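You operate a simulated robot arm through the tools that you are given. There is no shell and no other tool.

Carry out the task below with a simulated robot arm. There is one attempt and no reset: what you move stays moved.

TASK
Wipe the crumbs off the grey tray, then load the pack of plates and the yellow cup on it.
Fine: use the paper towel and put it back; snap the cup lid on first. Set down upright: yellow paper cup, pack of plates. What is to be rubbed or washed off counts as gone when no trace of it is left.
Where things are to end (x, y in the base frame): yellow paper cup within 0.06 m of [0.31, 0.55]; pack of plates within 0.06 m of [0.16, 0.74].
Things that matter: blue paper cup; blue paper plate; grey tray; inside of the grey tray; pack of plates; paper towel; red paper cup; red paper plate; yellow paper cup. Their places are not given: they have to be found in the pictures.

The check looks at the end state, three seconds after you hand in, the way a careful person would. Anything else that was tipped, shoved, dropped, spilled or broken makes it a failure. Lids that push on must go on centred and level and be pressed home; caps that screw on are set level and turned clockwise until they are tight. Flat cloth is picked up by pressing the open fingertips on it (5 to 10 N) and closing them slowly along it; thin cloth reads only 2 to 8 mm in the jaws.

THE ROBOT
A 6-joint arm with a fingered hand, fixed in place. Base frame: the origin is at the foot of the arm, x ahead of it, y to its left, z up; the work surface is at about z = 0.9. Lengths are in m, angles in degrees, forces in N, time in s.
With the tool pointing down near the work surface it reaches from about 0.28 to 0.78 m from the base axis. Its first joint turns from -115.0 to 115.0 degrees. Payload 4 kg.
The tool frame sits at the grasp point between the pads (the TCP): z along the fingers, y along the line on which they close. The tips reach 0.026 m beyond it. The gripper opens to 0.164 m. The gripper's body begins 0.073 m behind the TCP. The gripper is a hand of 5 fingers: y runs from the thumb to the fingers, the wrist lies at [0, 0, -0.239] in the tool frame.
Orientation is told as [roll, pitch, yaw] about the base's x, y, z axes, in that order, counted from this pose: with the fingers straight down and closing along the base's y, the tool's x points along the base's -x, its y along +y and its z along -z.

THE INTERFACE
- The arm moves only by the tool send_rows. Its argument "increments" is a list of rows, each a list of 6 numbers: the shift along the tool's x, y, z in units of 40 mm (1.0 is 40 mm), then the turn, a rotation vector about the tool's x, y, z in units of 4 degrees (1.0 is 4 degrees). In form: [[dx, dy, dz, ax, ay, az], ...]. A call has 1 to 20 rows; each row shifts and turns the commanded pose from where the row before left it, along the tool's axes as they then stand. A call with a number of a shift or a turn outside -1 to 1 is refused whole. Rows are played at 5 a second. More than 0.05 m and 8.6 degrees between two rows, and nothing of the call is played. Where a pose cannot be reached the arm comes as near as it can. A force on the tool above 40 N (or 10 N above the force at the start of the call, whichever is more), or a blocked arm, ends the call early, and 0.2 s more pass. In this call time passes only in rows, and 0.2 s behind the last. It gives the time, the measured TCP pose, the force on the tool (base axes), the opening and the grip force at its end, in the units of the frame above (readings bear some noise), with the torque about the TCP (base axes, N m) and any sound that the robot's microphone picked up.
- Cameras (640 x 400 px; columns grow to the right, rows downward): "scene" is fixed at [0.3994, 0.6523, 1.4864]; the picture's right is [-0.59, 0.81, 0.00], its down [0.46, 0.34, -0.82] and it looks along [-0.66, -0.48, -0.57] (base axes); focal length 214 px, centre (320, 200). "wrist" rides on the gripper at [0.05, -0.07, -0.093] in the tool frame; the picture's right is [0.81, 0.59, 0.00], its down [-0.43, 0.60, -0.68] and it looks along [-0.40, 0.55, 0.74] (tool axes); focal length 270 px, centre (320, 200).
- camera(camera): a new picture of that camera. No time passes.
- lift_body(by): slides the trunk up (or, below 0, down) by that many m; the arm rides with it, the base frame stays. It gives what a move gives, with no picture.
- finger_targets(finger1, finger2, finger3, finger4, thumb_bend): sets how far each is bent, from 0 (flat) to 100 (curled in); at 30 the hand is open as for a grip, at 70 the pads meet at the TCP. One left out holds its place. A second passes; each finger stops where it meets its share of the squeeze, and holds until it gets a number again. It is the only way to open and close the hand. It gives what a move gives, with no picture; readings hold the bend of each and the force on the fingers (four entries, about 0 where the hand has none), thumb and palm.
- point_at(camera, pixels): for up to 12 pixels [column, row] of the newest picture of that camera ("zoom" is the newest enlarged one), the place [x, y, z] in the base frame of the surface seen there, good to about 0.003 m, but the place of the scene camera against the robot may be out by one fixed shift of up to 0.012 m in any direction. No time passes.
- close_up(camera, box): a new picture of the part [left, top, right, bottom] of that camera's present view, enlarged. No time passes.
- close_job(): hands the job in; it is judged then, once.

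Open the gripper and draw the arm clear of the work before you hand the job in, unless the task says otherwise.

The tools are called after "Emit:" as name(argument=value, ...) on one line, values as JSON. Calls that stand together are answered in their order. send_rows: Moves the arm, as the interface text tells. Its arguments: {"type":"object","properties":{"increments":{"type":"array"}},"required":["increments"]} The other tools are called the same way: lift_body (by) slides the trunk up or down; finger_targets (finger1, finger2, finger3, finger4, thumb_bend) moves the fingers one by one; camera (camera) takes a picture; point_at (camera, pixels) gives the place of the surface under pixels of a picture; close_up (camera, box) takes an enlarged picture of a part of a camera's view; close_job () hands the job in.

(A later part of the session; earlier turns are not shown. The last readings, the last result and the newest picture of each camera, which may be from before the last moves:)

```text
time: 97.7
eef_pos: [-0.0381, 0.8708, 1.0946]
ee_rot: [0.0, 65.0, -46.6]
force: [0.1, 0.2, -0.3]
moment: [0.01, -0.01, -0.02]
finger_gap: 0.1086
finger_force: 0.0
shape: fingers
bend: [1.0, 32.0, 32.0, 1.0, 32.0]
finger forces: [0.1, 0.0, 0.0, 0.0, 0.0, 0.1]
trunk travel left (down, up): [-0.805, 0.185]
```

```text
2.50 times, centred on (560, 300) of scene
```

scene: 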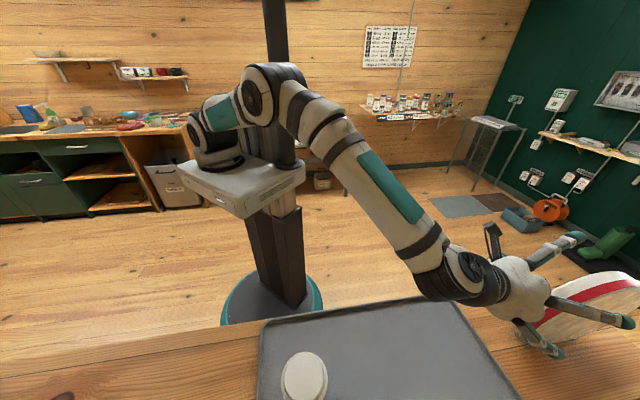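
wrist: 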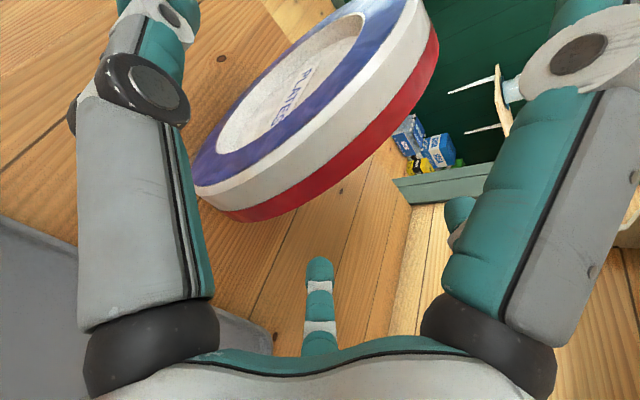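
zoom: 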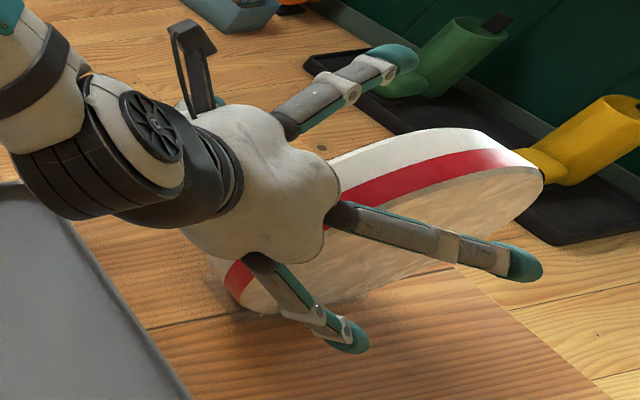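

Fingers 2 and 3 pass on the cream side, with clearance. I advance the remaining 5 cm.

Emit:
send_rows(increments=[[0, 0, 0.45, 0, 0, 0], [0, 0, 0.45, 0, 0, 0], [0, 0, 0.35, 0, 0, 0]])

Emit:
camera(camera="wrist")

Emit:
close_up(camera="scene", box=[480, 220, 640, 380])

```text
time: 98.5
eef_pos: [-0.0704, 0.9039, 1.075]
ee_rot: [-0.1, 64.9, -46.6]
force: [0.6, 0.1, 1.0]
moment: [0.02, -0.02, -0.01]
finger_gap: 0.1088
finger_force: 0.0
shape: fingers
bend: [1.0, 32.0, 32.0, 1.0, 32.0]
finger forces: [0.0, 0.1, 0.0, 0.0, 0.0, 0.1]
trunk travel left (down, up): [-0.805, 0.185]
```

```text
taken
```

wrist: 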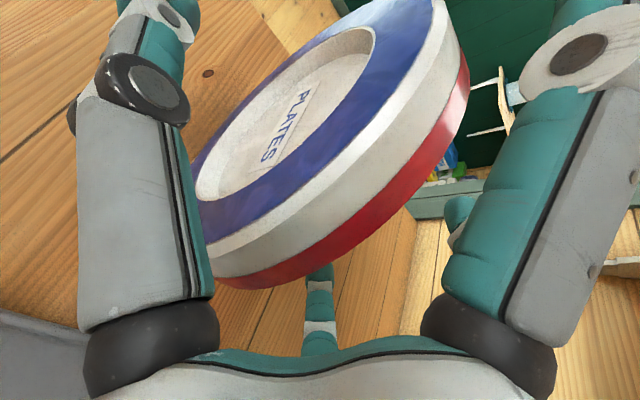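

```text
2.50 times, centred on (560, 300) of scene
```

zoom: 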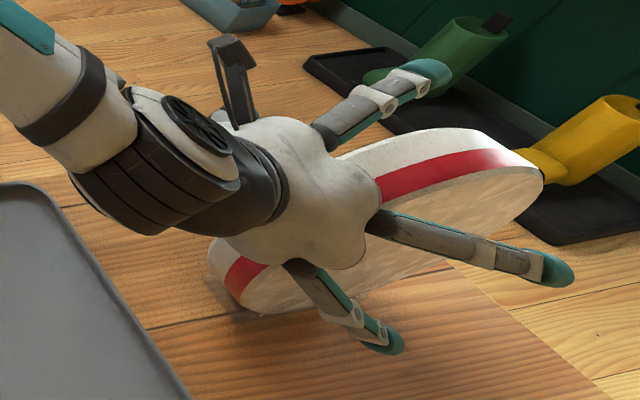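

The TCP is at the planned grip point (t 0.704, y 0.571, z 1.075). I close thumb, finger 2 and 3 part way and look.

Emit:
finger_targets(finger2=50, finger3=50, thumb_bend=50)

Emit:
camera(camera="wrist")

Emit:
close_up(camera="scene", box=[480, 220, 640, 380])

```text
time: 99.5
eef_pos: [-0.0697, 0.9045, 1.0756]
ee_rot: [0.0, 65.1, -46.6]
force: [-0.4, 0.0, 0.2]
moment: [0.03, -0.01, -0.02]
finger_gap: 0.1003
finger_force: 0.1
shape: fingers
bend: [1.0, 50.0, 50.0, 1.0, 50.0]
finger forces: [0.1, 0.0, 0.0, 0.2, 0.1, 0.0]
trunk travel left (down, up): [-0.805, 0.185]
```

```text
taken
```

wrist: 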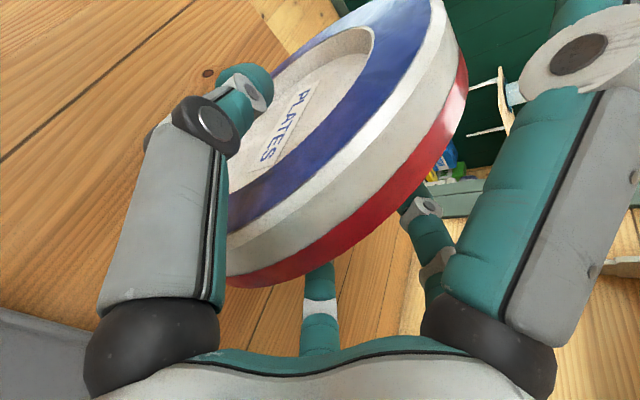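

```text
2.50 times, centred on (560, 300) of scene
```

zoom: 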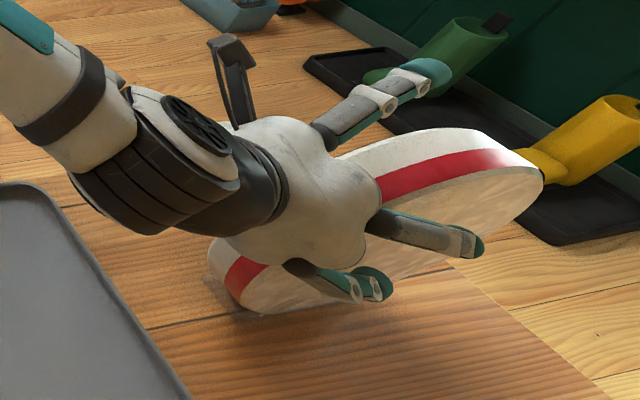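

The thumb tip would land at the recess edge; I back off 8 mm so it presses on the blue ring, then close further.

Emit:
send_rows(increments=[[0, 0, -0.2, 0, 0, 0]])

Emit:
finger_targets(finger2=57, finger3=57, thumb_bend=57)

Emit:
camera(camera="wrist")

```text
time: 99.9
eef_pos: [-0.0641, 0.8985, 1.0783]
ee_rot: [0.1, 65.0, -46.7]
force: [0.8, -0.2, 0.0]
moment: [0.05, -0.01, -0.03]
finger_gap: 0.1003
finger_force: 0.0
shape: fingers
bend: [1.0, 50.0, 50.0, 1.0, 50.0]
finger forces: [0.0, 0.0, 0.0, 0.0, 0.0, 0.0]
trunk travel left (down, up): [-0.805, 0.185]
```

```text
time: 100.9
eef_pos: [-0.064, 0.8979, 1.0782]
ee_rot: [0.0, 65.0, -46.7]
force: [0.0, 1.2, 0.3]
moment: [0.0, 0.01, -0.01]
finger_gap: 0.0993
finger_force: 0.0
shape: fingers
bend: [1.0, 56.0, 56.0, 1.0, 56.0]
finger forces: [0.1, 0.0, 0.1, 0.0, 0.0, 0.0]
trunk travel left (down, up): [-0.805, 0.185]
```

```text
taken
```

wrist: 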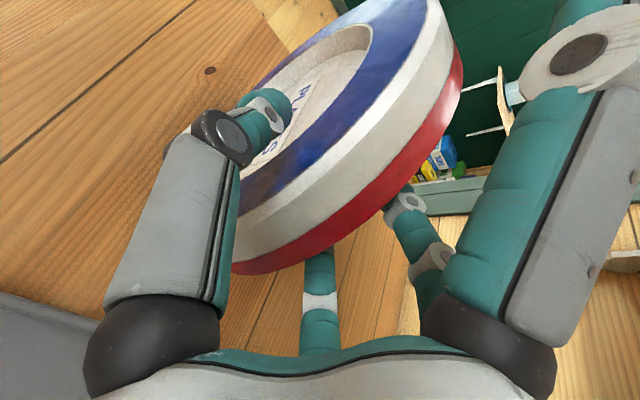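

Still no contact at 56. I close further.

Emit:
finger_targets(finger2=62, finger3=62, thumb_bend=62)

Emit:
camera(camera="wrist")

Emit:
close_up(camera="scene", box=[480, 220, 640, 380])

```text
time: 101.9
eef_pos: [-0.0647, 0.8991, 1.0792]
ee_rot: [-0.1, 65.0, -46.6]
force: [0.5, 0.1, 0.2]
moment: [0.0, 0.03, 0.02]
finger_gap: 0.0989
finger_force: 3.8
shape: fingers
bend: [1.0, 60.0, 59.0, 1.0, 60.0]
finger forces: [0.1, 2.0, 2.2, 0.1, 3.7, 0.0]
trunk travel left (down, up): [-0.805, 0.185]
```

```text
taken
```

wrist: 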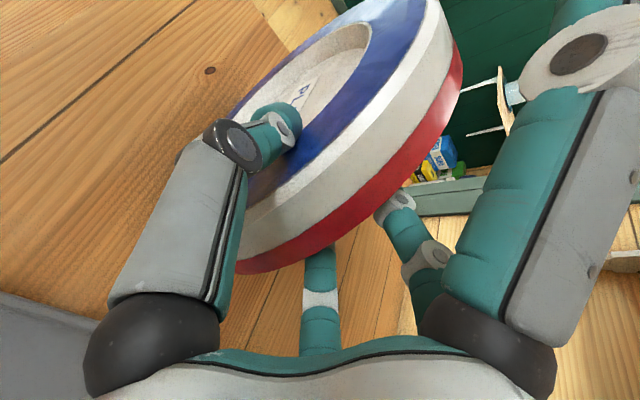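

```text
2.50 times, centred on (560, 300) of scene
```

zoom: 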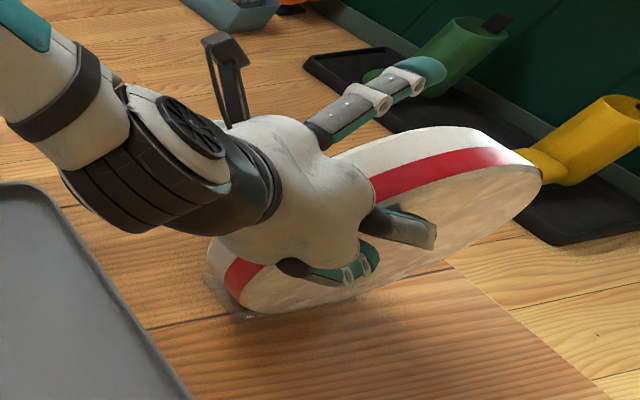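

All three digits touch evenly. I tighten the grip.

Emit:
finger_targets(finger2=70, finger3=70, thumb_bend=70)

Emit:
finger_targets(finger2=76, finger3=76, thumb_bend=76)

Emit:
camera(camera="wrist")

```text
time: 102.9
eef_pos: [-0.0657, 0.8981, 1.0785]
ee_rot: [0.0, 65.0, -46.6]
force: [0.6, -0.9, 0.5]
moment: [0.01, 0.03, 0.01]
finger_gap: 0.0994
finger_force: 14.8
shape: fingers
bend: [1.0, 61.0, 61.0, 1.0, 62.0]
finger forces: [0.0, 7.4, 7.2, 0.0, 14.3, 0.0]
trunk travel left (down, up): [-0.805, 0.185]
```

```text
time: 103.9
eef_pos: [-0.0649, 0.8984, 1.0801]
ee_rot: [0.0, 64.9, -46.6]
force: [0.2, -0.1, 0.4]
moment: [-0.02, 0.01, -0.03]
finger_gap: 0.0997
finger_force: 19.0
shape: fingers
bend: [1.0, 60.0, 60.0, 1.0, 63.0]
finger forces: [0.1, 9.3, 9.1, 0.0, 18.8, 0.0]
trunk travel left (down, up): [-0.805, 0.185]
```

```text
taken
```

wrist: 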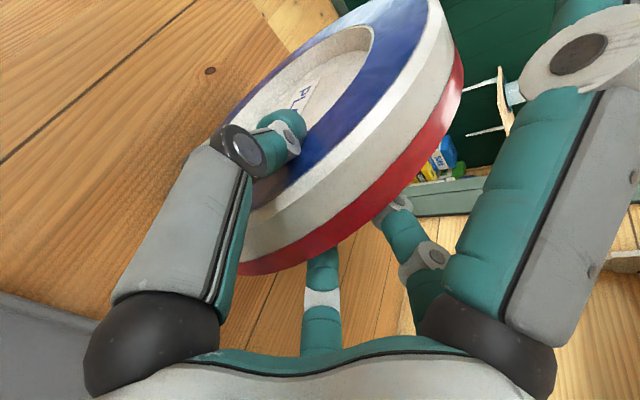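

Grip is 19 N, balanced. I lift about 1.5 cm straight up and see whether the pack holds without sagging.

Emit:
send_rows(increments=[[0.17, 0, -0.079, 0, 0, 0], [0.17, 0, -0.079, 0, 0, 0]])

Emit:
camera(camera="wrist")

Emit:
close_up(camera="scene", box=[480, 220, 640, 380])

```text
time: 104.5
eef_pos: [-0.0644, 0.8993, 1.0927]
ee_rot: [-0.1, 64.9, -46.6]
force: [0.8, -0.2, -2.6]
moment: [-0.17, -0.21, -0.01]
finger_gap: 0.0994
finger_force: 19.4
shape: fingers
bend: [1.0, 60.0, 60.0, 1.0, 63.0]
finger forces: [0.0, 8.8, 9.8, 0.0, 18.6, 0.0]
trunk travel left (down, up): [-0.805, 0.185]
```

```text
taken
```

wrist: 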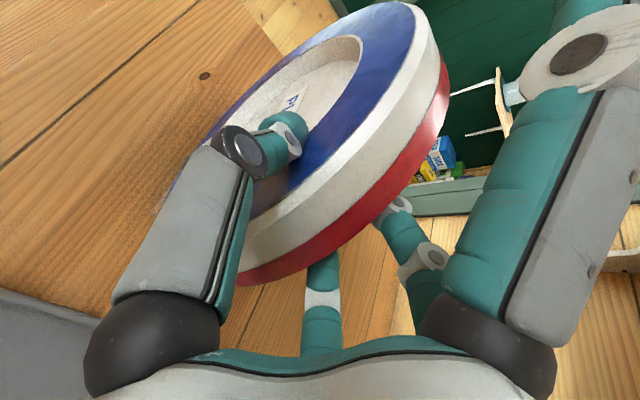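

```text
2.50 times, centred on (560, 300) of scene
```

zoom: 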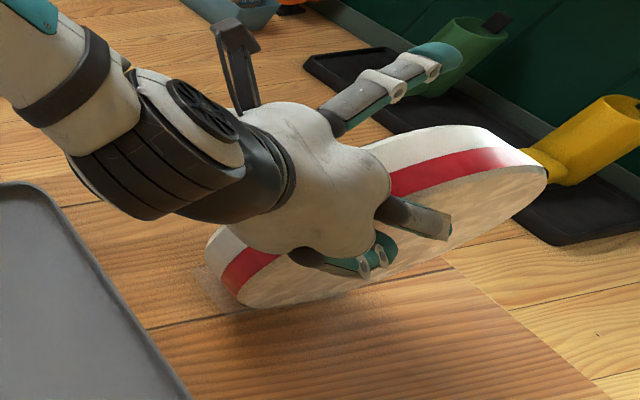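

The near end rises but the pack sags a little about the grip (far end low). I tighten further before lifting more.

Emit:
finger_targets(finger2=95, finger3=95, thumb_bend=95)

Emit:
camera(camera="wrist")

```text
time: 105.5
eef_pos: [-0.0651, 0.8985, 1.0929]
ee_rot: [0.0, 64.9, -46.6]
force: [0.7, 0.0, -3.2]
moment: [0.01, -0.16, -0.06]
finger_gap: 0.0995
finger_force: 25.8
shape: fingers
bend: [1.0, 58.0, 57.0, 1.0, 62.0]
finger forces: [0.1, 12.1, 13.6, 0.0, 25.3, 0.0]
trunk travel left (down, up): [-0.805, 0.185]
```

```text
taken
```

wrist: 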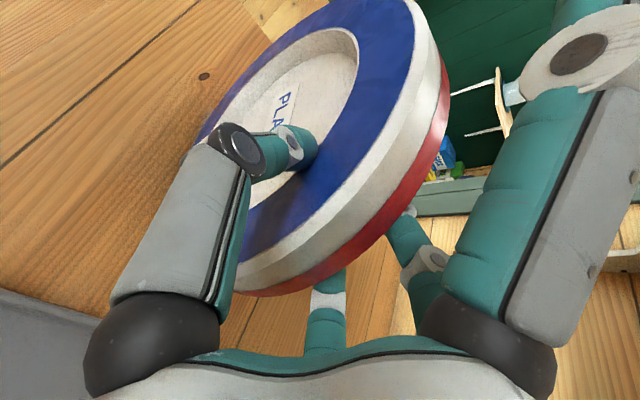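

The thumb's push has tilted the pack somewhat (label face opened to the camera). I relax to the former grip and measure the tilt.

Emit:
finger_targets(finger2=76, finger3=76, thumb_bend=74)

Emit:
camera(camera="wrist")

Emit:
camera(camera="scene")

Emit:
close_up(camera="scene", box=[480, 220, 640, 380])

```text
time: 106.5
eef_pos: [-0.0643, 0.8991, 1.0937]
ee_rot: [-0.1, 65.1, -46.6]
force: [1.5, -0.1, -0.9]
moment: [-0.09, 0.02, 0.06]
finger_gap: 0.0997
finger_force: 17.6
shape: fingers
bend: [1.0, 60.0, 59.0, 1.0, 64.0]
finger forces: [0.1, 9.0, 7.9, 0.0, 17.4, 0.0]
trunk travel left (down, up): [-0.805, 0.185]
```

```text
taken
```

wrist: 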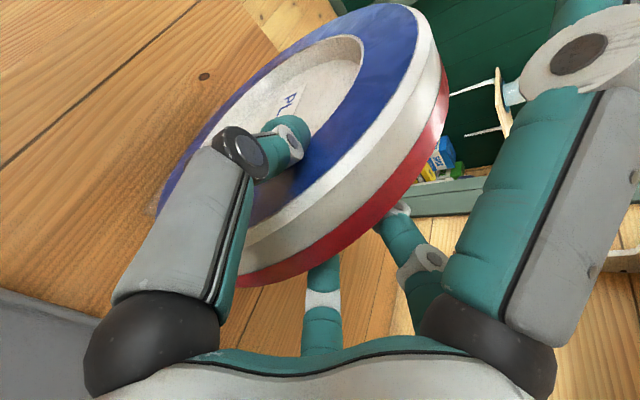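

```text
taken
```

scene: 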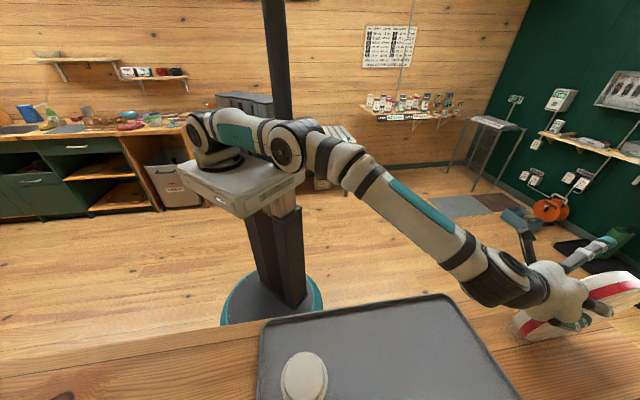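

```text
2.50 times, centred on (560, 300) of scene
```

zoom: 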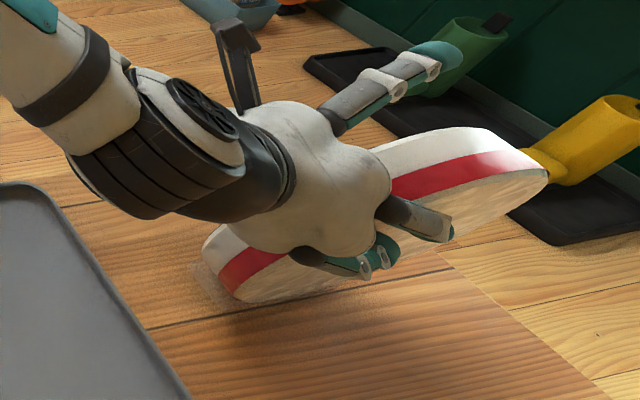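

The hold is weak against sag because the grip is off to one side of the pack's centre, at the end of my reach. I set it back down level, and will draw it a little nearer on its foot, then regrip above its centre.

Emit:
send_rows(increments=[[-0.17, 0, 0.079, 0, 0, 0], [-0.13, 0, 0.06, 0, 0, 0]])

Emit:
camera(camera="wrist")

Emit:
close_up(camera="scene", box=[480, 220, 640, 380])

```text
time: 107.1
eef_pos: [-0.0634, 0.8975, 1.0804]
ee_rot: [-0.1, 65.0, -46.7]
force: [-0.1, -0.8, 1.7]
moment: [0.15, 0.11, 0.08]
finger_gap: 0.0996
finger_force: 17.7
shape: fingers
bend: [1.0, 60.0, 59.0, 1.0, 64.0]
finger forces: [0.0, 9.6, 7.7, 0.0, 18.1, 0.0]
trunk travel left (down, up): [-0.805, 0.185]
```

```text
taken
```

wrist: 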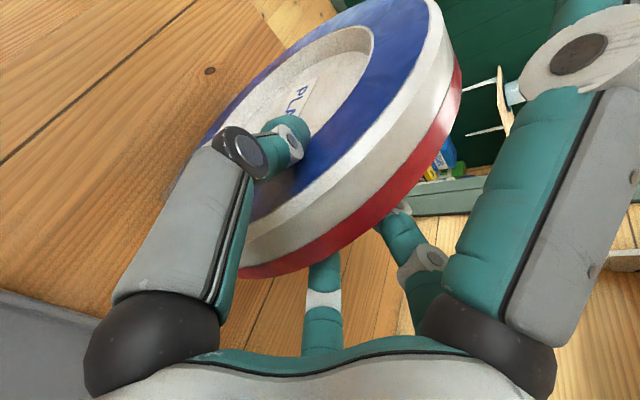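

```text
2.50 times, centred on (560, 300) of scene
```

zoom: 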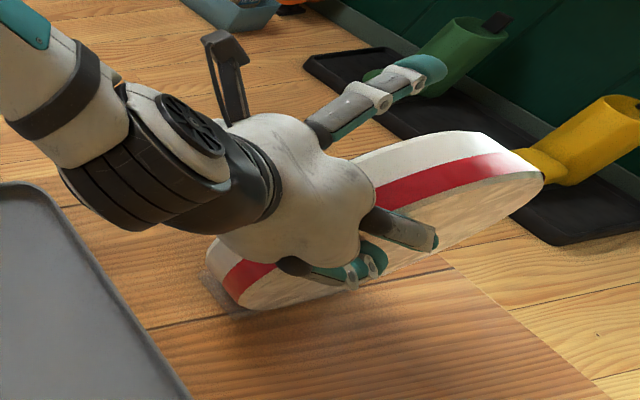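

Foot is down again; the top leans slightly to the finger side. I ease the thumb to re-centre it.

Emit:
finger_targets(thumb_bend=67, finger2=72, finger3=72)

Emit:
camera(camera="wrist")

Emit:
point_at(camera="wrist", pixels=[[215, 130], [400, 15], [350, 140], [250, 200], [325, 160], [435, 20], [440, 130], [370, 215], [280, 270], [455, 70], [380, 150], [430, 90]])

```text
time: 108.1
eef_pos: [-0.0642, 0.898, 1.0808]
ee_rot: [-0.1, 65.0, -46.6]
force: [-1.3, 0.6, -1.6]
moment: [-0.08, 0.04, 0.06]
finger_gap: 0.0995
finger_force: 13.6
shape: fingers
bend: [1.0, 63.0, 63.0, 1.0, 60.0]
finger forces: [0.1, 6.9, 6.3, 0.1, 13.9, 0.0]
trunk travel left (down, up): [-0.805, 0.185]
```

```text
taken
```

wrist: 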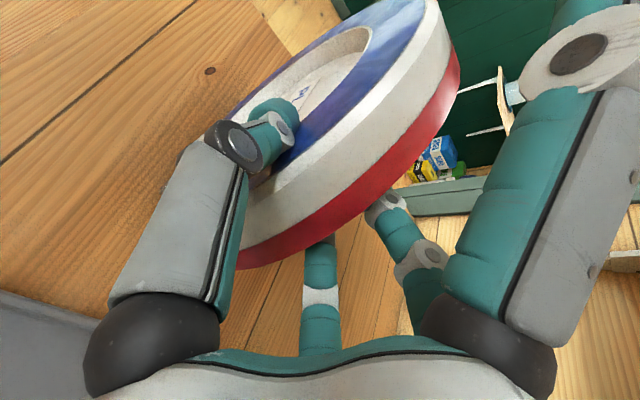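

```text
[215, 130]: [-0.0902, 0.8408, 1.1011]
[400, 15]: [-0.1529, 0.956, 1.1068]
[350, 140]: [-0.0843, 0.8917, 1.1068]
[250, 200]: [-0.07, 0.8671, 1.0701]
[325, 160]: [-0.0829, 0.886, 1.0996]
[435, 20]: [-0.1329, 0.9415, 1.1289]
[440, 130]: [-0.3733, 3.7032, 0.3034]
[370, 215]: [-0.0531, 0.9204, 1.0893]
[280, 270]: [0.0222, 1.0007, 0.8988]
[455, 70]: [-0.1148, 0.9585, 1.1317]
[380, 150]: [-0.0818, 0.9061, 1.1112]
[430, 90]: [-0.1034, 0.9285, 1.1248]
```

Now it leans slightly to the thumb; I set a value in between and draw the pack 8 cm back along its own plane, towards the arm.

Emit:
finger_targets(thumb_bend=69.5, finger2=73, finger3=73)

Emit:
send_rows(increments=[[-0.08, 0, -0.18, 0, 0, 0], [-0.106, 0, -0.226, 0, 0, 0], [-0.106, 0, -0.226, 0, 0, 0]])

Emit:
camera(camera="wrist")

Emit:
camera(camera="scene")

```text
time: 109.1
eef_pos: [-0.0652, 0.8971, 1.0792]
ee_rot: [0.0, 64.9, -46.7]
force: [-1.0, -0.2, -2.5]
moment: [-0.06, 0.0, 0.04]
finger_gap: 0.0992
finger_force: 15.1
shape: fingers
bend: [1.0, 63.0, 63.0, 1.0, 60.0]
finger forces: [0.0, 7.5, 7.4, 0.0, 15.2, 0.1]
trunk travel left (down, up): [-0.805, 0.185]
```

```text
time: 109.9
eef_pos: [-0.0441, 0.8787, 1.0799]
ee_rot: [-0.1, 65.0, -46.7]
force: [0.1, -0.1, -3.0]
moment: [0.01, -0.01, 0.06]
finger_gap: 0.0994
finger_force: 15.6
shape: fingers
bend: [1.0, 63.0, 63.0, 1.0, 60.0]
finger forces: [0.1, 7.6, 7.3, 0.0, 15.3, 0.0]
trunk travel left (down, up): [-0.805, 0.185]
```

```text
taken
```

wrist: 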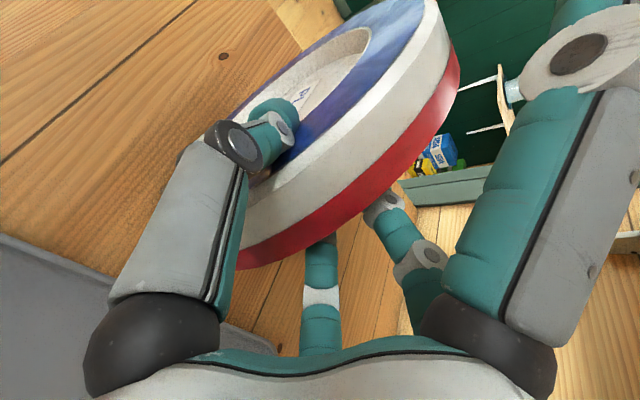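

```text
taken
```

scene: 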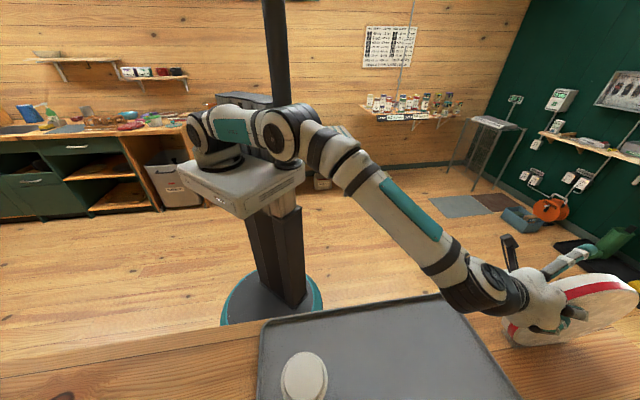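

Dragging works at 3 N, the pack keeps its pose. I draw it 5 cm further (the tray edge is still some 5 cm away after that).

Emit:
send_rows(increments=[[-0.106, 0, -0.226, 0, 0, 0], [-0.106, 0, -0.226, 0, 0, 0], [-0.106, 0, -0.226, 0, 0, 0], [-0.106, 0, -0.226, 0, 0, 0], [-0.106, 0, -0.226, 0, 0, 0]])

Emit:
camera(camera="wrist")

Emit:
camera(camera="scene")

Emit:
close_up(camera="scene", box=[430, 230, 640, 400])

```text
time: 111.1
eef_pos: [-0.0117, 0.8412, 1.0803]
ee_rot: [0.0, 64.9, -46.5]
force: [-0.4, -1.4, -2.0]
moment: [-0.03, 0.0, 0.02]
finger_gap: 0.0994
finger_force: 15.3
shape: fingers
bend: [1.0, 63.0, 63.0, 1.0, 60.0]
finger forces: [0.0, 7.7, 7.3, 0.1, 15.3, 0.0]
trunk travel left (down, up): [-0.805, 0.185]
```

```text
taken
```

wrist: 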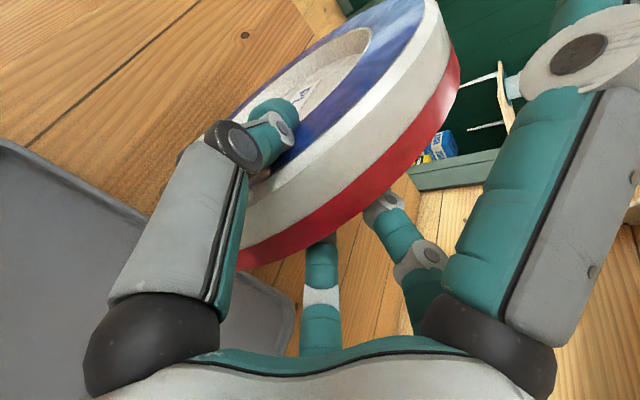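

```text
taken
```

scene: 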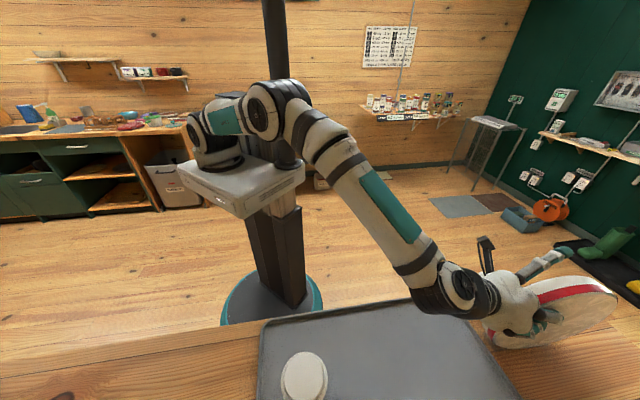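

```text
2.35 times, centred on (535, 315) of scene
```

zoom: 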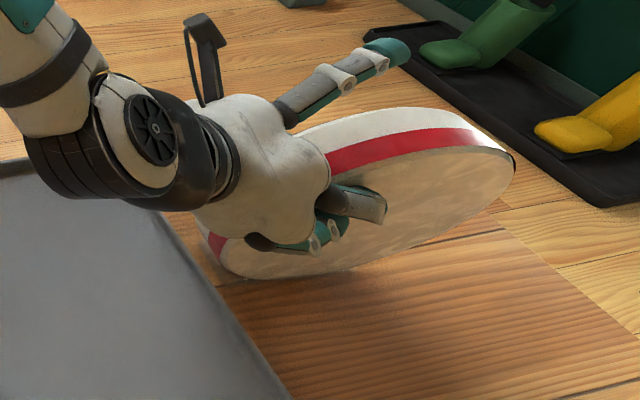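

The pack stands 8 cm nearer, still upright. I release it gently.

Emit:
finger_targets(finger2=60, finger3=60, thumb_bend=57)

Emit:
finger_targets(finger2=40, finger3=40, thumb_bend=40)

Emit:
camera(camera="wrist")

Emit:
close_up(camera="scene", box=[430, 230, 640, 400])

```text
time: 112.1
eef_pos: [-0.0111, 0.8416, 1.0797]
ee_rot: [0.0, 65.0, -46.6]
force: [0.5, 0.1, 0.5]
moment: [-0.01, -0.01, -0.03]
finger_gap: 0.0993
finger_force: 0.5
shape: fingers
bend: [1.0, 60.0, 60.0, 1.0, 56.0]
finger forces: [0.0, 0.2, 0.0, 0.0, 0.0, 0.1]
trunk travel left (down, up): [-0.805, 0.185]
```

```text
time: 113.1
eef_pos: [-0.0111, 0.8418, 1.0802]
ee_rot: [0.1, 65.0, -46.6]
force: [-0.1, -0.2, 0.0]
moment: [-0.01, -0.01, -0.02]
finger_gap: 0.1039
finger_force: 0.1
shape: fingers
bend: [1.0, 40.0, 40.0, 1.0, 40.0]
finger forces: [0.0, 0.0, 0.1, 0.1, 0.0, 0.0]
trunk travel left (down, up): [-0.805, 0.185]
```

```text
taken
```

wrist: 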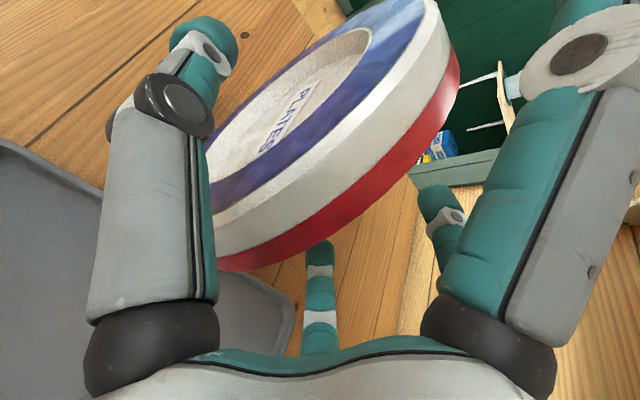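

```text
2.35 times, centred on (535, 315) of scene
```

zoom: 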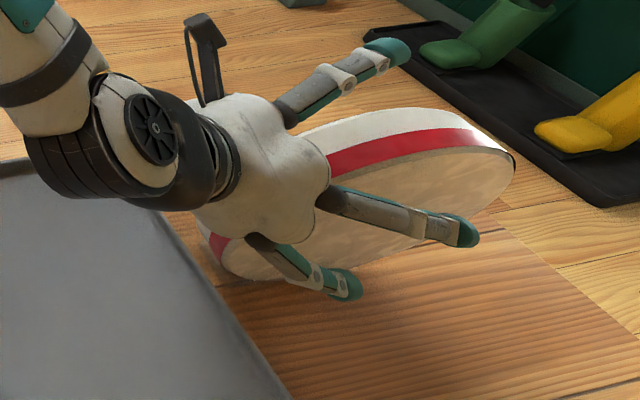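

The pack stands free with the hand open. I open a bit more and back out, then re-measure it.

Emit:
finger_targets(finger2=32, finger3=32, thumb_bend=32)

Emit:
send_rows(increments=[[0, 0, -0.4, 0, 0, 0], [0, 0, -0.6, 0, 0, 0], [0, 0, -0.8, 0, 0, 0], [0, 0, -0.8, 0, 0, 0], [0.6, 0, -0.2, 0, 0, 0]])

Emit:
camera(camera="wrist")

Emit:
camera(camera="scene")

```text
time: 114.1
eef_pos: [-0.0106, 0.8423, 1.0807]
ee_rot: [-0.1, 65.0, -46.7]
force: [0.3, -1.2, -1.4]
moment: [-0.03, 0.02, 0.01]
finger_gap: 0.1085
finger_force: 0.0
shape: fingers
bend: [1.0, 32.0, 32.0, 1.0, 32.0]
finger forces: [0.0, 0.0, 0.0, 0.0, 0.0, 0.0]
trunk travel left (down, up): [-0.805, 0.185]
```

```text
time: 115.3
eef_pos: [0.0518, 0.7751, 1.1509]
ee_rot: [0.0, 64.9, -46.5]
force: [0.1, 0.0, -0.5]
moment: [0.0, 0.01, 0.01]
finger_gap: 0.1087
finger_force: 0.1
shape: fingers
bend: [1.0, 32.0, 32.0, 1.0, 32.0]
finger forces: [0.0, 0.0, 0.0, 0.1, 0.0, 0.0]
trunk travel left (down, up): [-0.805, 0.185]
```

```text
taken
```

wrist: 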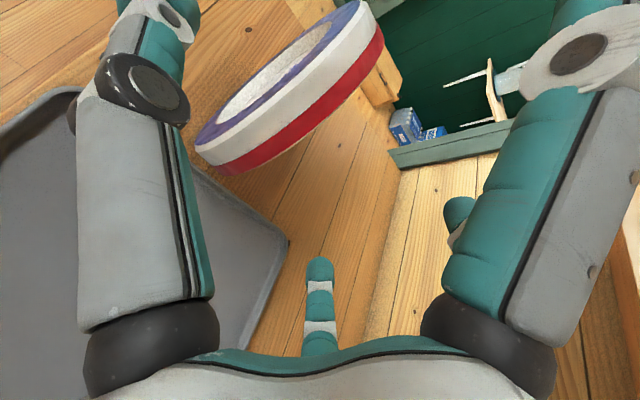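

```text
taken
```

scene: 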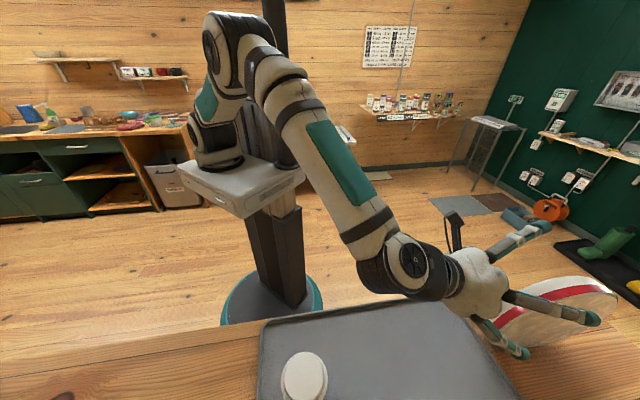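

I read fresh points on the pack's rim and both edges to refit its place.

Emit:
close_up(camera="wrist", box=[180, 0, 400, 180])

Emit:
point_at(camera="wrist", pixels=[[200, 145], [230, 128], [280, 85], [330, 45], [365, 8], [215, 162], [250, 155], [300, 120], [345, 80], [375, 45], [230, 150], [340, 60]])

```text
2.22 times, centred on (290, 90) of wrist
```

zoom: 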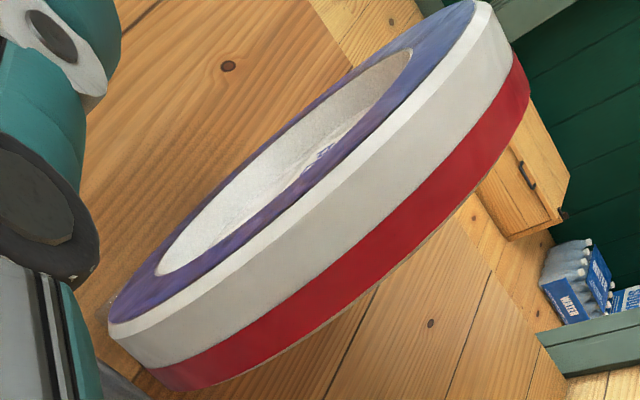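

```text
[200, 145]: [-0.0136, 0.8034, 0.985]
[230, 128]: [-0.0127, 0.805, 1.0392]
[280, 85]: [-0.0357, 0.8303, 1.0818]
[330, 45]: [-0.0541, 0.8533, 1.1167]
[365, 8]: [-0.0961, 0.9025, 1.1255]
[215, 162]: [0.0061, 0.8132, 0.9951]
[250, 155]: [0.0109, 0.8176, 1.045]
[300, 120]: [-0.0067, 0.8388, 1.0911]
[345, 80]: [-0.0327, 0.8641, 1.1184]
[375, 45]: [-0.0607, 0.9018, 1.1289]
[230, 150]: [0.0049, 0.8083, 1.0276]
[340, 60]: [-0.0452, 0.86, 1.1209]
```

Refit: centre (-0.067,0.900,1.014), plane turned ~3.5°, upright. I turn the hand to match, steepen it by 5°, and go to a pre-grasp in line with the pack's top.

Emit:
send_rows(increments=[[0, 0, 0, -0.4, 0, 0.185], [0, 0, 0, -0.39, 0, 0.185], [0, 0, 0, 0, -0.65, 0], [0, 0, 0, 0, -0.6, 0], [0.535, -0.13, 0.6, 0, 0, 0], [0.535, -0.13, 0.6, 0, 0, 0]])

Emit:
camera(camera="wrist")

```text
time: 116.7
eef_pos: [0.0032, 0.8171, 1.1622]
ee_rot: [0.0, 60.0, -50.1]
force: [-0.2, 0.8, 0.7]
moment: [0.0, -0.02, -0.04]
finger_gap: 0.1085
finger_force: 0.2
shape: fingers
bend: [1.0, 32.0, 32.0, 1.0, 32.0]
finger forces: [0.0, 0.0, 0.1, 0.0, 0.0, 0.0]
trunk travel left (down, up): [-0.805, 0.185]
```

```text
taken
```

wrist: 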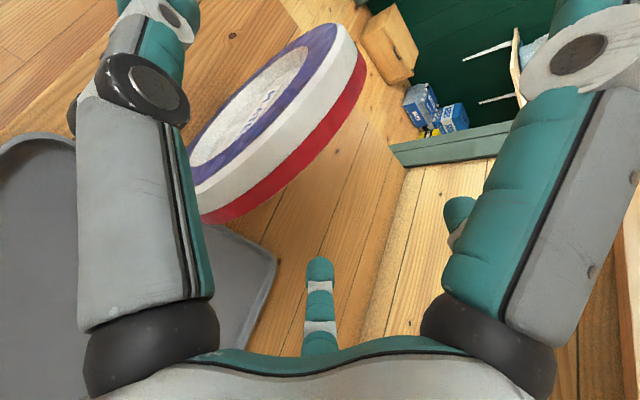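

The pose matches. I verify the pack's two faces against the closing axis once more before advancing.

Emit:
point_at(camera="wrist", pixels=[[195, 188], [240, 145], [290, 95], [335, 40], [210, 215], [245, 202], [300, 165], [345, 110], [362, 75], [270, 160], [320, 100], [190, 150]])

Emit:
close_up(camera="wrist", box=[170, 10, 390, 240])

```text
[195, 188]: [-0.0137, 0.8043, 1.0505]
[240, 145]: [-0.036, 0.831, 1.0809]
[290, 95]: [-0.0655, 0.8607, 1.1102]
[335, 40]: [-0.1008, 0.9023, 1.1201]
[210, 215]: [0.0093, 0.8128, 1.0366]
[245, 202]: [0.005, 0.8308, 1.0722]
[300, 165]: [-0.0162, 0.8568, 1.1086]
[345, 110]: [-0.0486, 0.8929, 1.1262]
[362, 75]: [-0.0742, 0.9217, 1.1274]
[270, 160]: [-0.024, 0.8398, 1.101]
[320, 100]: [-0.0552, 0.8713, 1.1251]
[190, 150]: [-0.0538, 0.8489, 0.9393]
```

```text
1.74 times, centred on (280, 125) of wrist
```

zoom: 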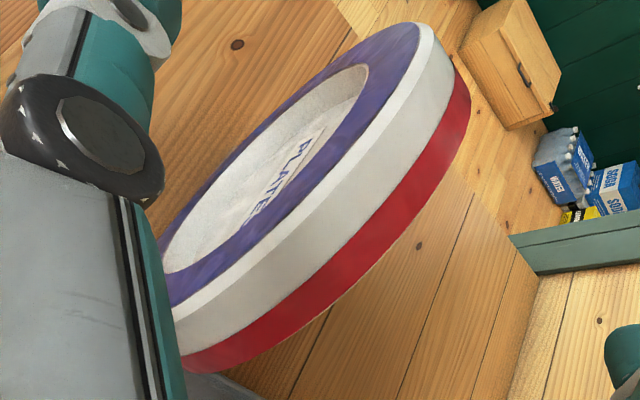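

Mid-plane 0.525 versus TCP 0.5266: aligned. I advance along the tool axis 0.115 m in small rows.

Emit:
send_rows(increments=[[0, -0.01, 0.5, 0, 0, 0], [0, -0.01, 0.5, 0, 0, 0], [0, -0.01, 0.5, 0, 0, 0], [0, 0, 0.5, 0, 0, 0]])

Emit:
camera(camera="wrist")

Emit:
close_up(camera="scene", box=[430, 230, 640, 400])

```text
time: 117.7
eef_pos: [-0.0421, 0.8709, 1.1218]
ee_rot: [0.0, 59.9, -50.0]
force: [-0.2, 0.0, -0.4]
moment: [0.0, -0.03, -0.02]
finger_gap: 0.1085
finger_force: 0.1
shape: fingers
bend: [1.0, 32.0, 32.0, 1.0, 32.0]
finger forces: [0.0, 0.0, 0.0, 0.1, 0.0, 0.0]
trunk travel left (down, up): [-0.805, 0.185]
```

```text
taken
```

wrist: 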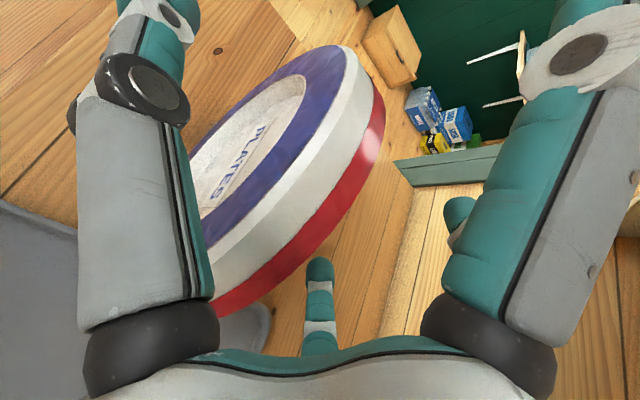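

```text
2.35 times, centred on (535, 315) of scene
```

zoom: 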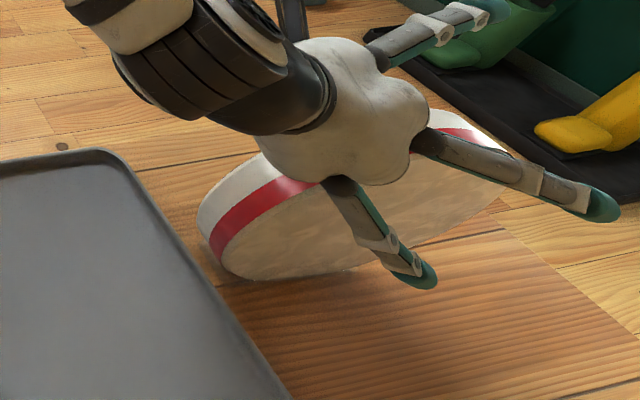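

Clear on both sides. I advance the last 3.5 cm.

Emit:
send_rows(increments=[[0, 0, 0.35, 0, 0, 0], [0, 0, 0.35, 0, 0, 0], [0, 0, 0.2, 0, 0, 0]])

Emit:
camera(camera="wrist")

Emit:
close_up(camera="scene", box=[430, 230, 640, 400])

```text
time: 118.5
eef_pos: [-0.0619, 0.8942, 1.1041]
ee_rot: [0.0, 59.9, -49.9]
force: [-1.0, 0.1, 0.0]
moment: [-0.05, -0.02, -0.06]
finger_gap: 0.1084
finger_force: 0.0
shape: fingers
bend: [1.0, 32.0, 32.0, 1.0, 32.0]
finger forces: [0.0, 0.0, 0.0, 0.2, 0.0, 0.0]
trunk travel left (down, up): [-0.805, 0.185]
```

```text
taken
```

wrist: 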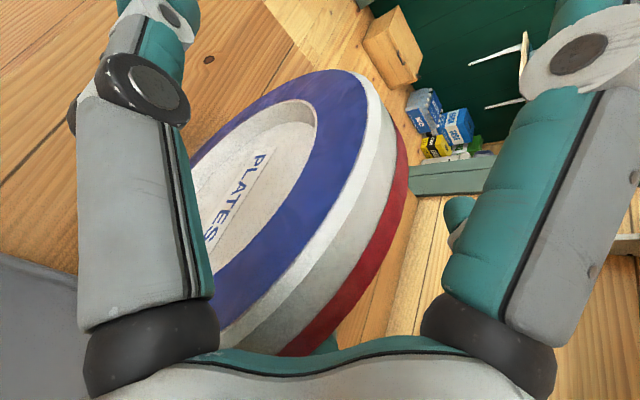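

```text
2.35 times, centred on (535, 315) of scene
```

zoom: 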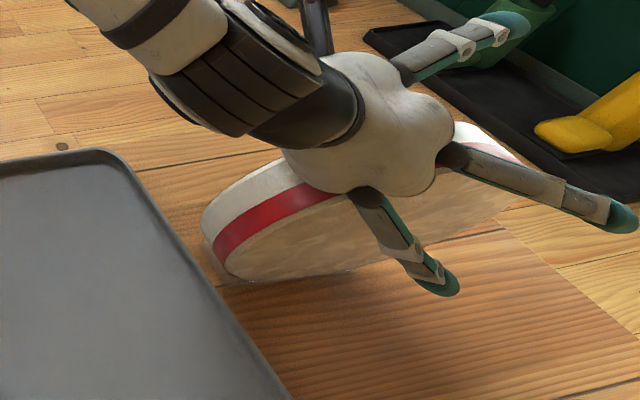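

The TCP is now right above the pack's centre, gripping depth 2.5 cm. I close thumb and fingers 2, 3 evenly.

Emit:
finger_targets(finger2=55, finger3=55, thumb_bend=55)

Emit:
finger_targets(finger2=63, finger3=63, thumb_bend=63)

Emit:
camera(camera="wrist")

```text
time: 119.5
eef_pos: [-0.0612, 0.8924, 1.1042]
ee_rot: [-0.1, 60.1, -50.1]
force: [-0.2, 0.3, -0.2]
moment: [0.03, -0.02, -0.01]
finger_gap: 0.0996
finger_force: 0.4
shape: fingers
bend: [1.0, 55.0, 55.0, 1.0, 55.0]
finger forces: [0.0, 0.0, 0.0, 0.2, 0.0, 0.0]
trunk travel left (down, up): [-0.805, 0.185]
```

```text
time: 120.5
eef_pos: [-0.0628, 0.894, 1.1039]
ee_rot: [0.0, 60.0, -50.0]
force: [0.6, -0.1, -0.6]
moment: [-0.04, 0.02, -0.01]
finger_gap: 0.0994
finger_force: 5.7
shape: fingers
bend: [1.0, 60.0, 59.0, 1.0, 60.0]
finger forces: [0.0, 2.7, 3.3, 0.7, 5.0, 0.0]
trunk travel left (down, up): [-0.805, 0.185]
```

```text
taken
```

wrist: 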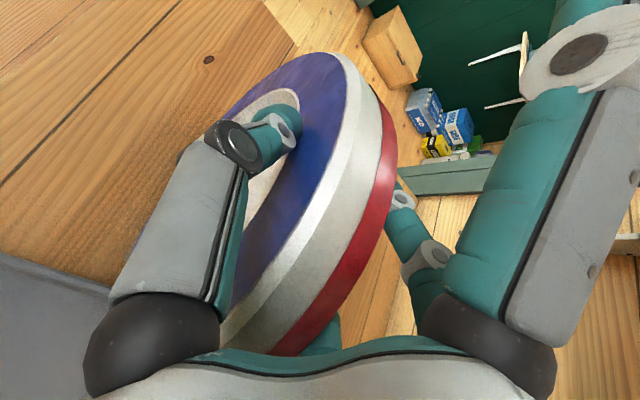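

All three touch. I tighten with balanced values.

Emit:
finger_targets(finger2=72, finger3=72, thumb_bend=70)

Emit:
finger_targets(finger2=78, finger3=78, thumb_bend=74)

Emit:
camera(camera="wrist")

```text
time: 121.5
eef_pos: [-0.062, 0.8922, 1.1054]
ee_rot: [0.1, 60.0, -50.1]
force: [1.2, 0.4, 0.2]
moment: [-0.03, -0.04, 0.03]
finger_gap: 0.0992
finger_force: 15.2
shape: fingers
bend: [1.0, 61.0, 60.0, 1.0, 62.0]
finger forces: [0.0, 7.8, 7.4, 0.4, 14.5, 0.1]
trunk travel left (down, up): [-0.805, 0.185]
```

```text
time: 122.5
eef_pos: [-0.062, 0.8937, 1.1054]
ee_rot: [0.0, 60.0, -50.0]
force: [-0.1, -0.5, 0.8]
moment: [0.0, 0.0, 0.05]
finger_gap: 0.0995
finger_force: 17.2
shape: fingers
bend: [1.0, 61.0, 60.0, 1.0, 62.0]
finger forces: [0.0, 9.0, 8.4, 0.0, 17.4, 0.0]
trunk travel left (down, up): [-0.805, 0.185]
```

```text
taken
```

wrist: 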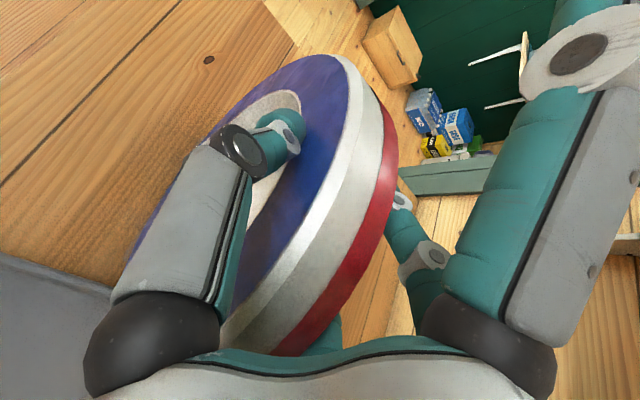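

Balanced at 17 N. I lift 1.6 cm straight up.

Emit:
send_rows(increments=[[0.17, 0, -0.1, 0, 0, 0], [0.17, 0, -0.1, 0, 0, 0]])

Emit:
camera(camera="wrist")

Emit:
close_up(camera="scene", box=[430, 230, 640, 400])

```text
time: 123.1
eef_pos: [-0.0617, 0.8945, 1.1209]
ee_rot: [-0.1, 60.0, -50.1]
force: [-0.1, 0.0, -5.9]
moment: [-0.06, -0.02, -0.01]
finger_gap: 0.0997
finger_force: 16.5
shape: fingers
bend: [1.0, 61.0, 60.0, 1.0, 63.0]
finger forces: [0.0, 8.8, 8.2, 0.3, 16.7, 0.0]
trunk travel left (down, up): [-0.805, 0.185]
```

```text
taken
```

wrist: 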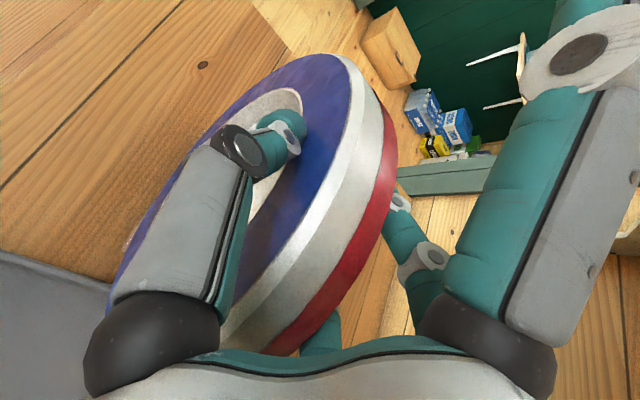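

```text
2.35 times, centred on (535, 315) of scene
```

zoom: 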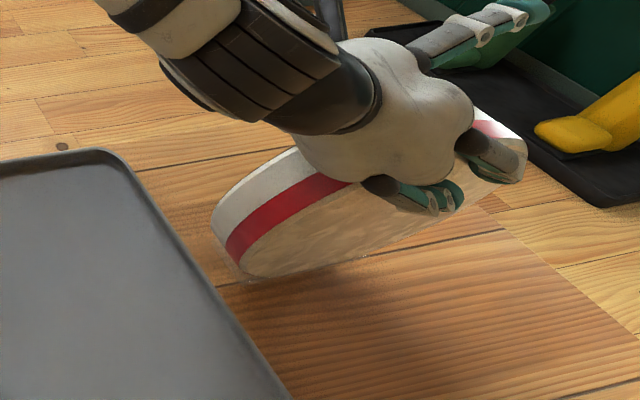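

The pack hangs free and steady (5.9 N, little moment), foot seen clear of the bench. I raise it 4 cm more and move it over towards the tray.

Emit:
send_rows(increments=[[0.3, 0, -0.173, 0, 0, 0], [0.3, 0, -0.173, 0, 0, 0], [0.28, 0, -0.16, 0, 0, 0], [-0.25, 0.14, -0.43, 0, 0, 0], [-0.25, 0.14, -0.43, 0, 0, 0], [-0.25, 0.14, -0.43, 0, 0, 0], [-0.25, 0.14, -0.43, 0, 0, 0], [-0.25, 0.14, -0.43, 0, 0, 0], [-0.25, 0.14, -0.43, 0, 0, 0], [-0.25, 0.14, -0.43, 0, 0, 0], [-0.25, 0.14, -0.43, 0, 0, 0]])

Emit:
camera(camera="wrist")

Emit:
camera(camera="scene")

```text
time: 125.5
eef_pos: [0.0759, 0.8005, 1.1616]
ee_rot: [0.0, 60.0, -50.0]
force: [0.8, 0.2, -4.8]
moment: [-0.05, 0.0, 0.0]
finger_gap: 0.0992
finger_force: 17.1
shape: fingers
bend: [1.0, 61.0, 60.0, 1.0, 63.0]
finger forces: [0.1, 9.0, 7.9, 0.2, 16.7, 0.0]
trunk travel left (down, up): [-0.805, 0.185]
```

```text
taken
```

wrist: 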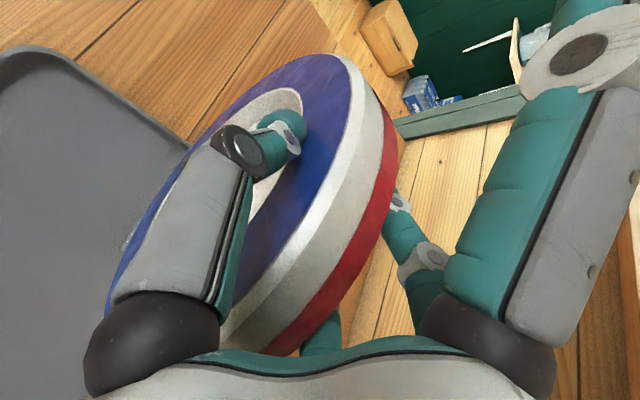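

```text
taken
```

scene: 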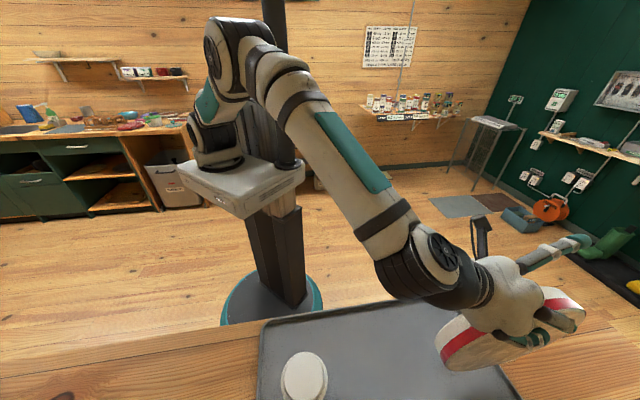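

The pack is steady in the grip. I turn it about the vertical by 35° so the hand comes from the arm's side, away from the cup.

Emit:
send_rows(increments=[[0, 0, 0, -0.63, 0, 0.365], [0, 0, 0, -0.63, 0, 0.365], [0, 0, 0, -0.63, 0, 0.365], [0, 0, 0, -0.63, 0, 0.365], [0, 0, 0, -0.63, 0, 0.365], [0, 0, 0, -0.63, 0, 0.365], [0, 0, 0, -0.63, 0, 0.365], [0, 0, 0, -0.63, 0, 0.365], [0, 0, 0, -0.63, 0, 0.365], [0, 0, 0, -0.63, 0, 0.365], [0, 0, 0, -0.63, 0, 0.365], [0, 0, 0, -0.63, 0, 0.365]])

Emit:
camera(camera="wrist")

Emit:
camera(camera="scene")

```text
time: 128.1
eef_pos: [0.0741, 0.8008, 1.1594]
ee_rot: [0.0, 59.9, -84.9]
force: [0.4, 0.5, -4.5]
moment: [-0.02, -0.01, 0.0]
finger_gap: 0.0993
finger_force: 16.8
shape: fingers
bend: [1.0, 61.0, 60.0, 1.0, 63.0]
finger forces: [0.0, 8.8, 8.1, 0.3, 16.3, 0.1]
trunk travel left (down, up): [-0.805, 0.185]
```

```text
taken
```

wrist: 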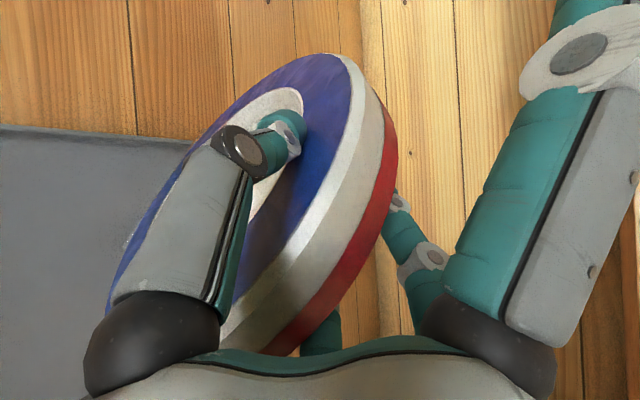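

```text
taken
```

scene: 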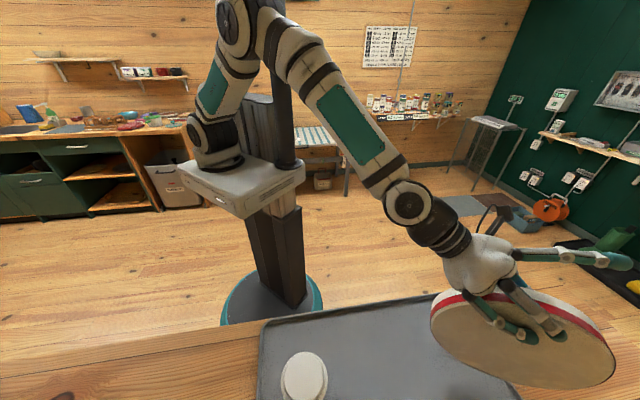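

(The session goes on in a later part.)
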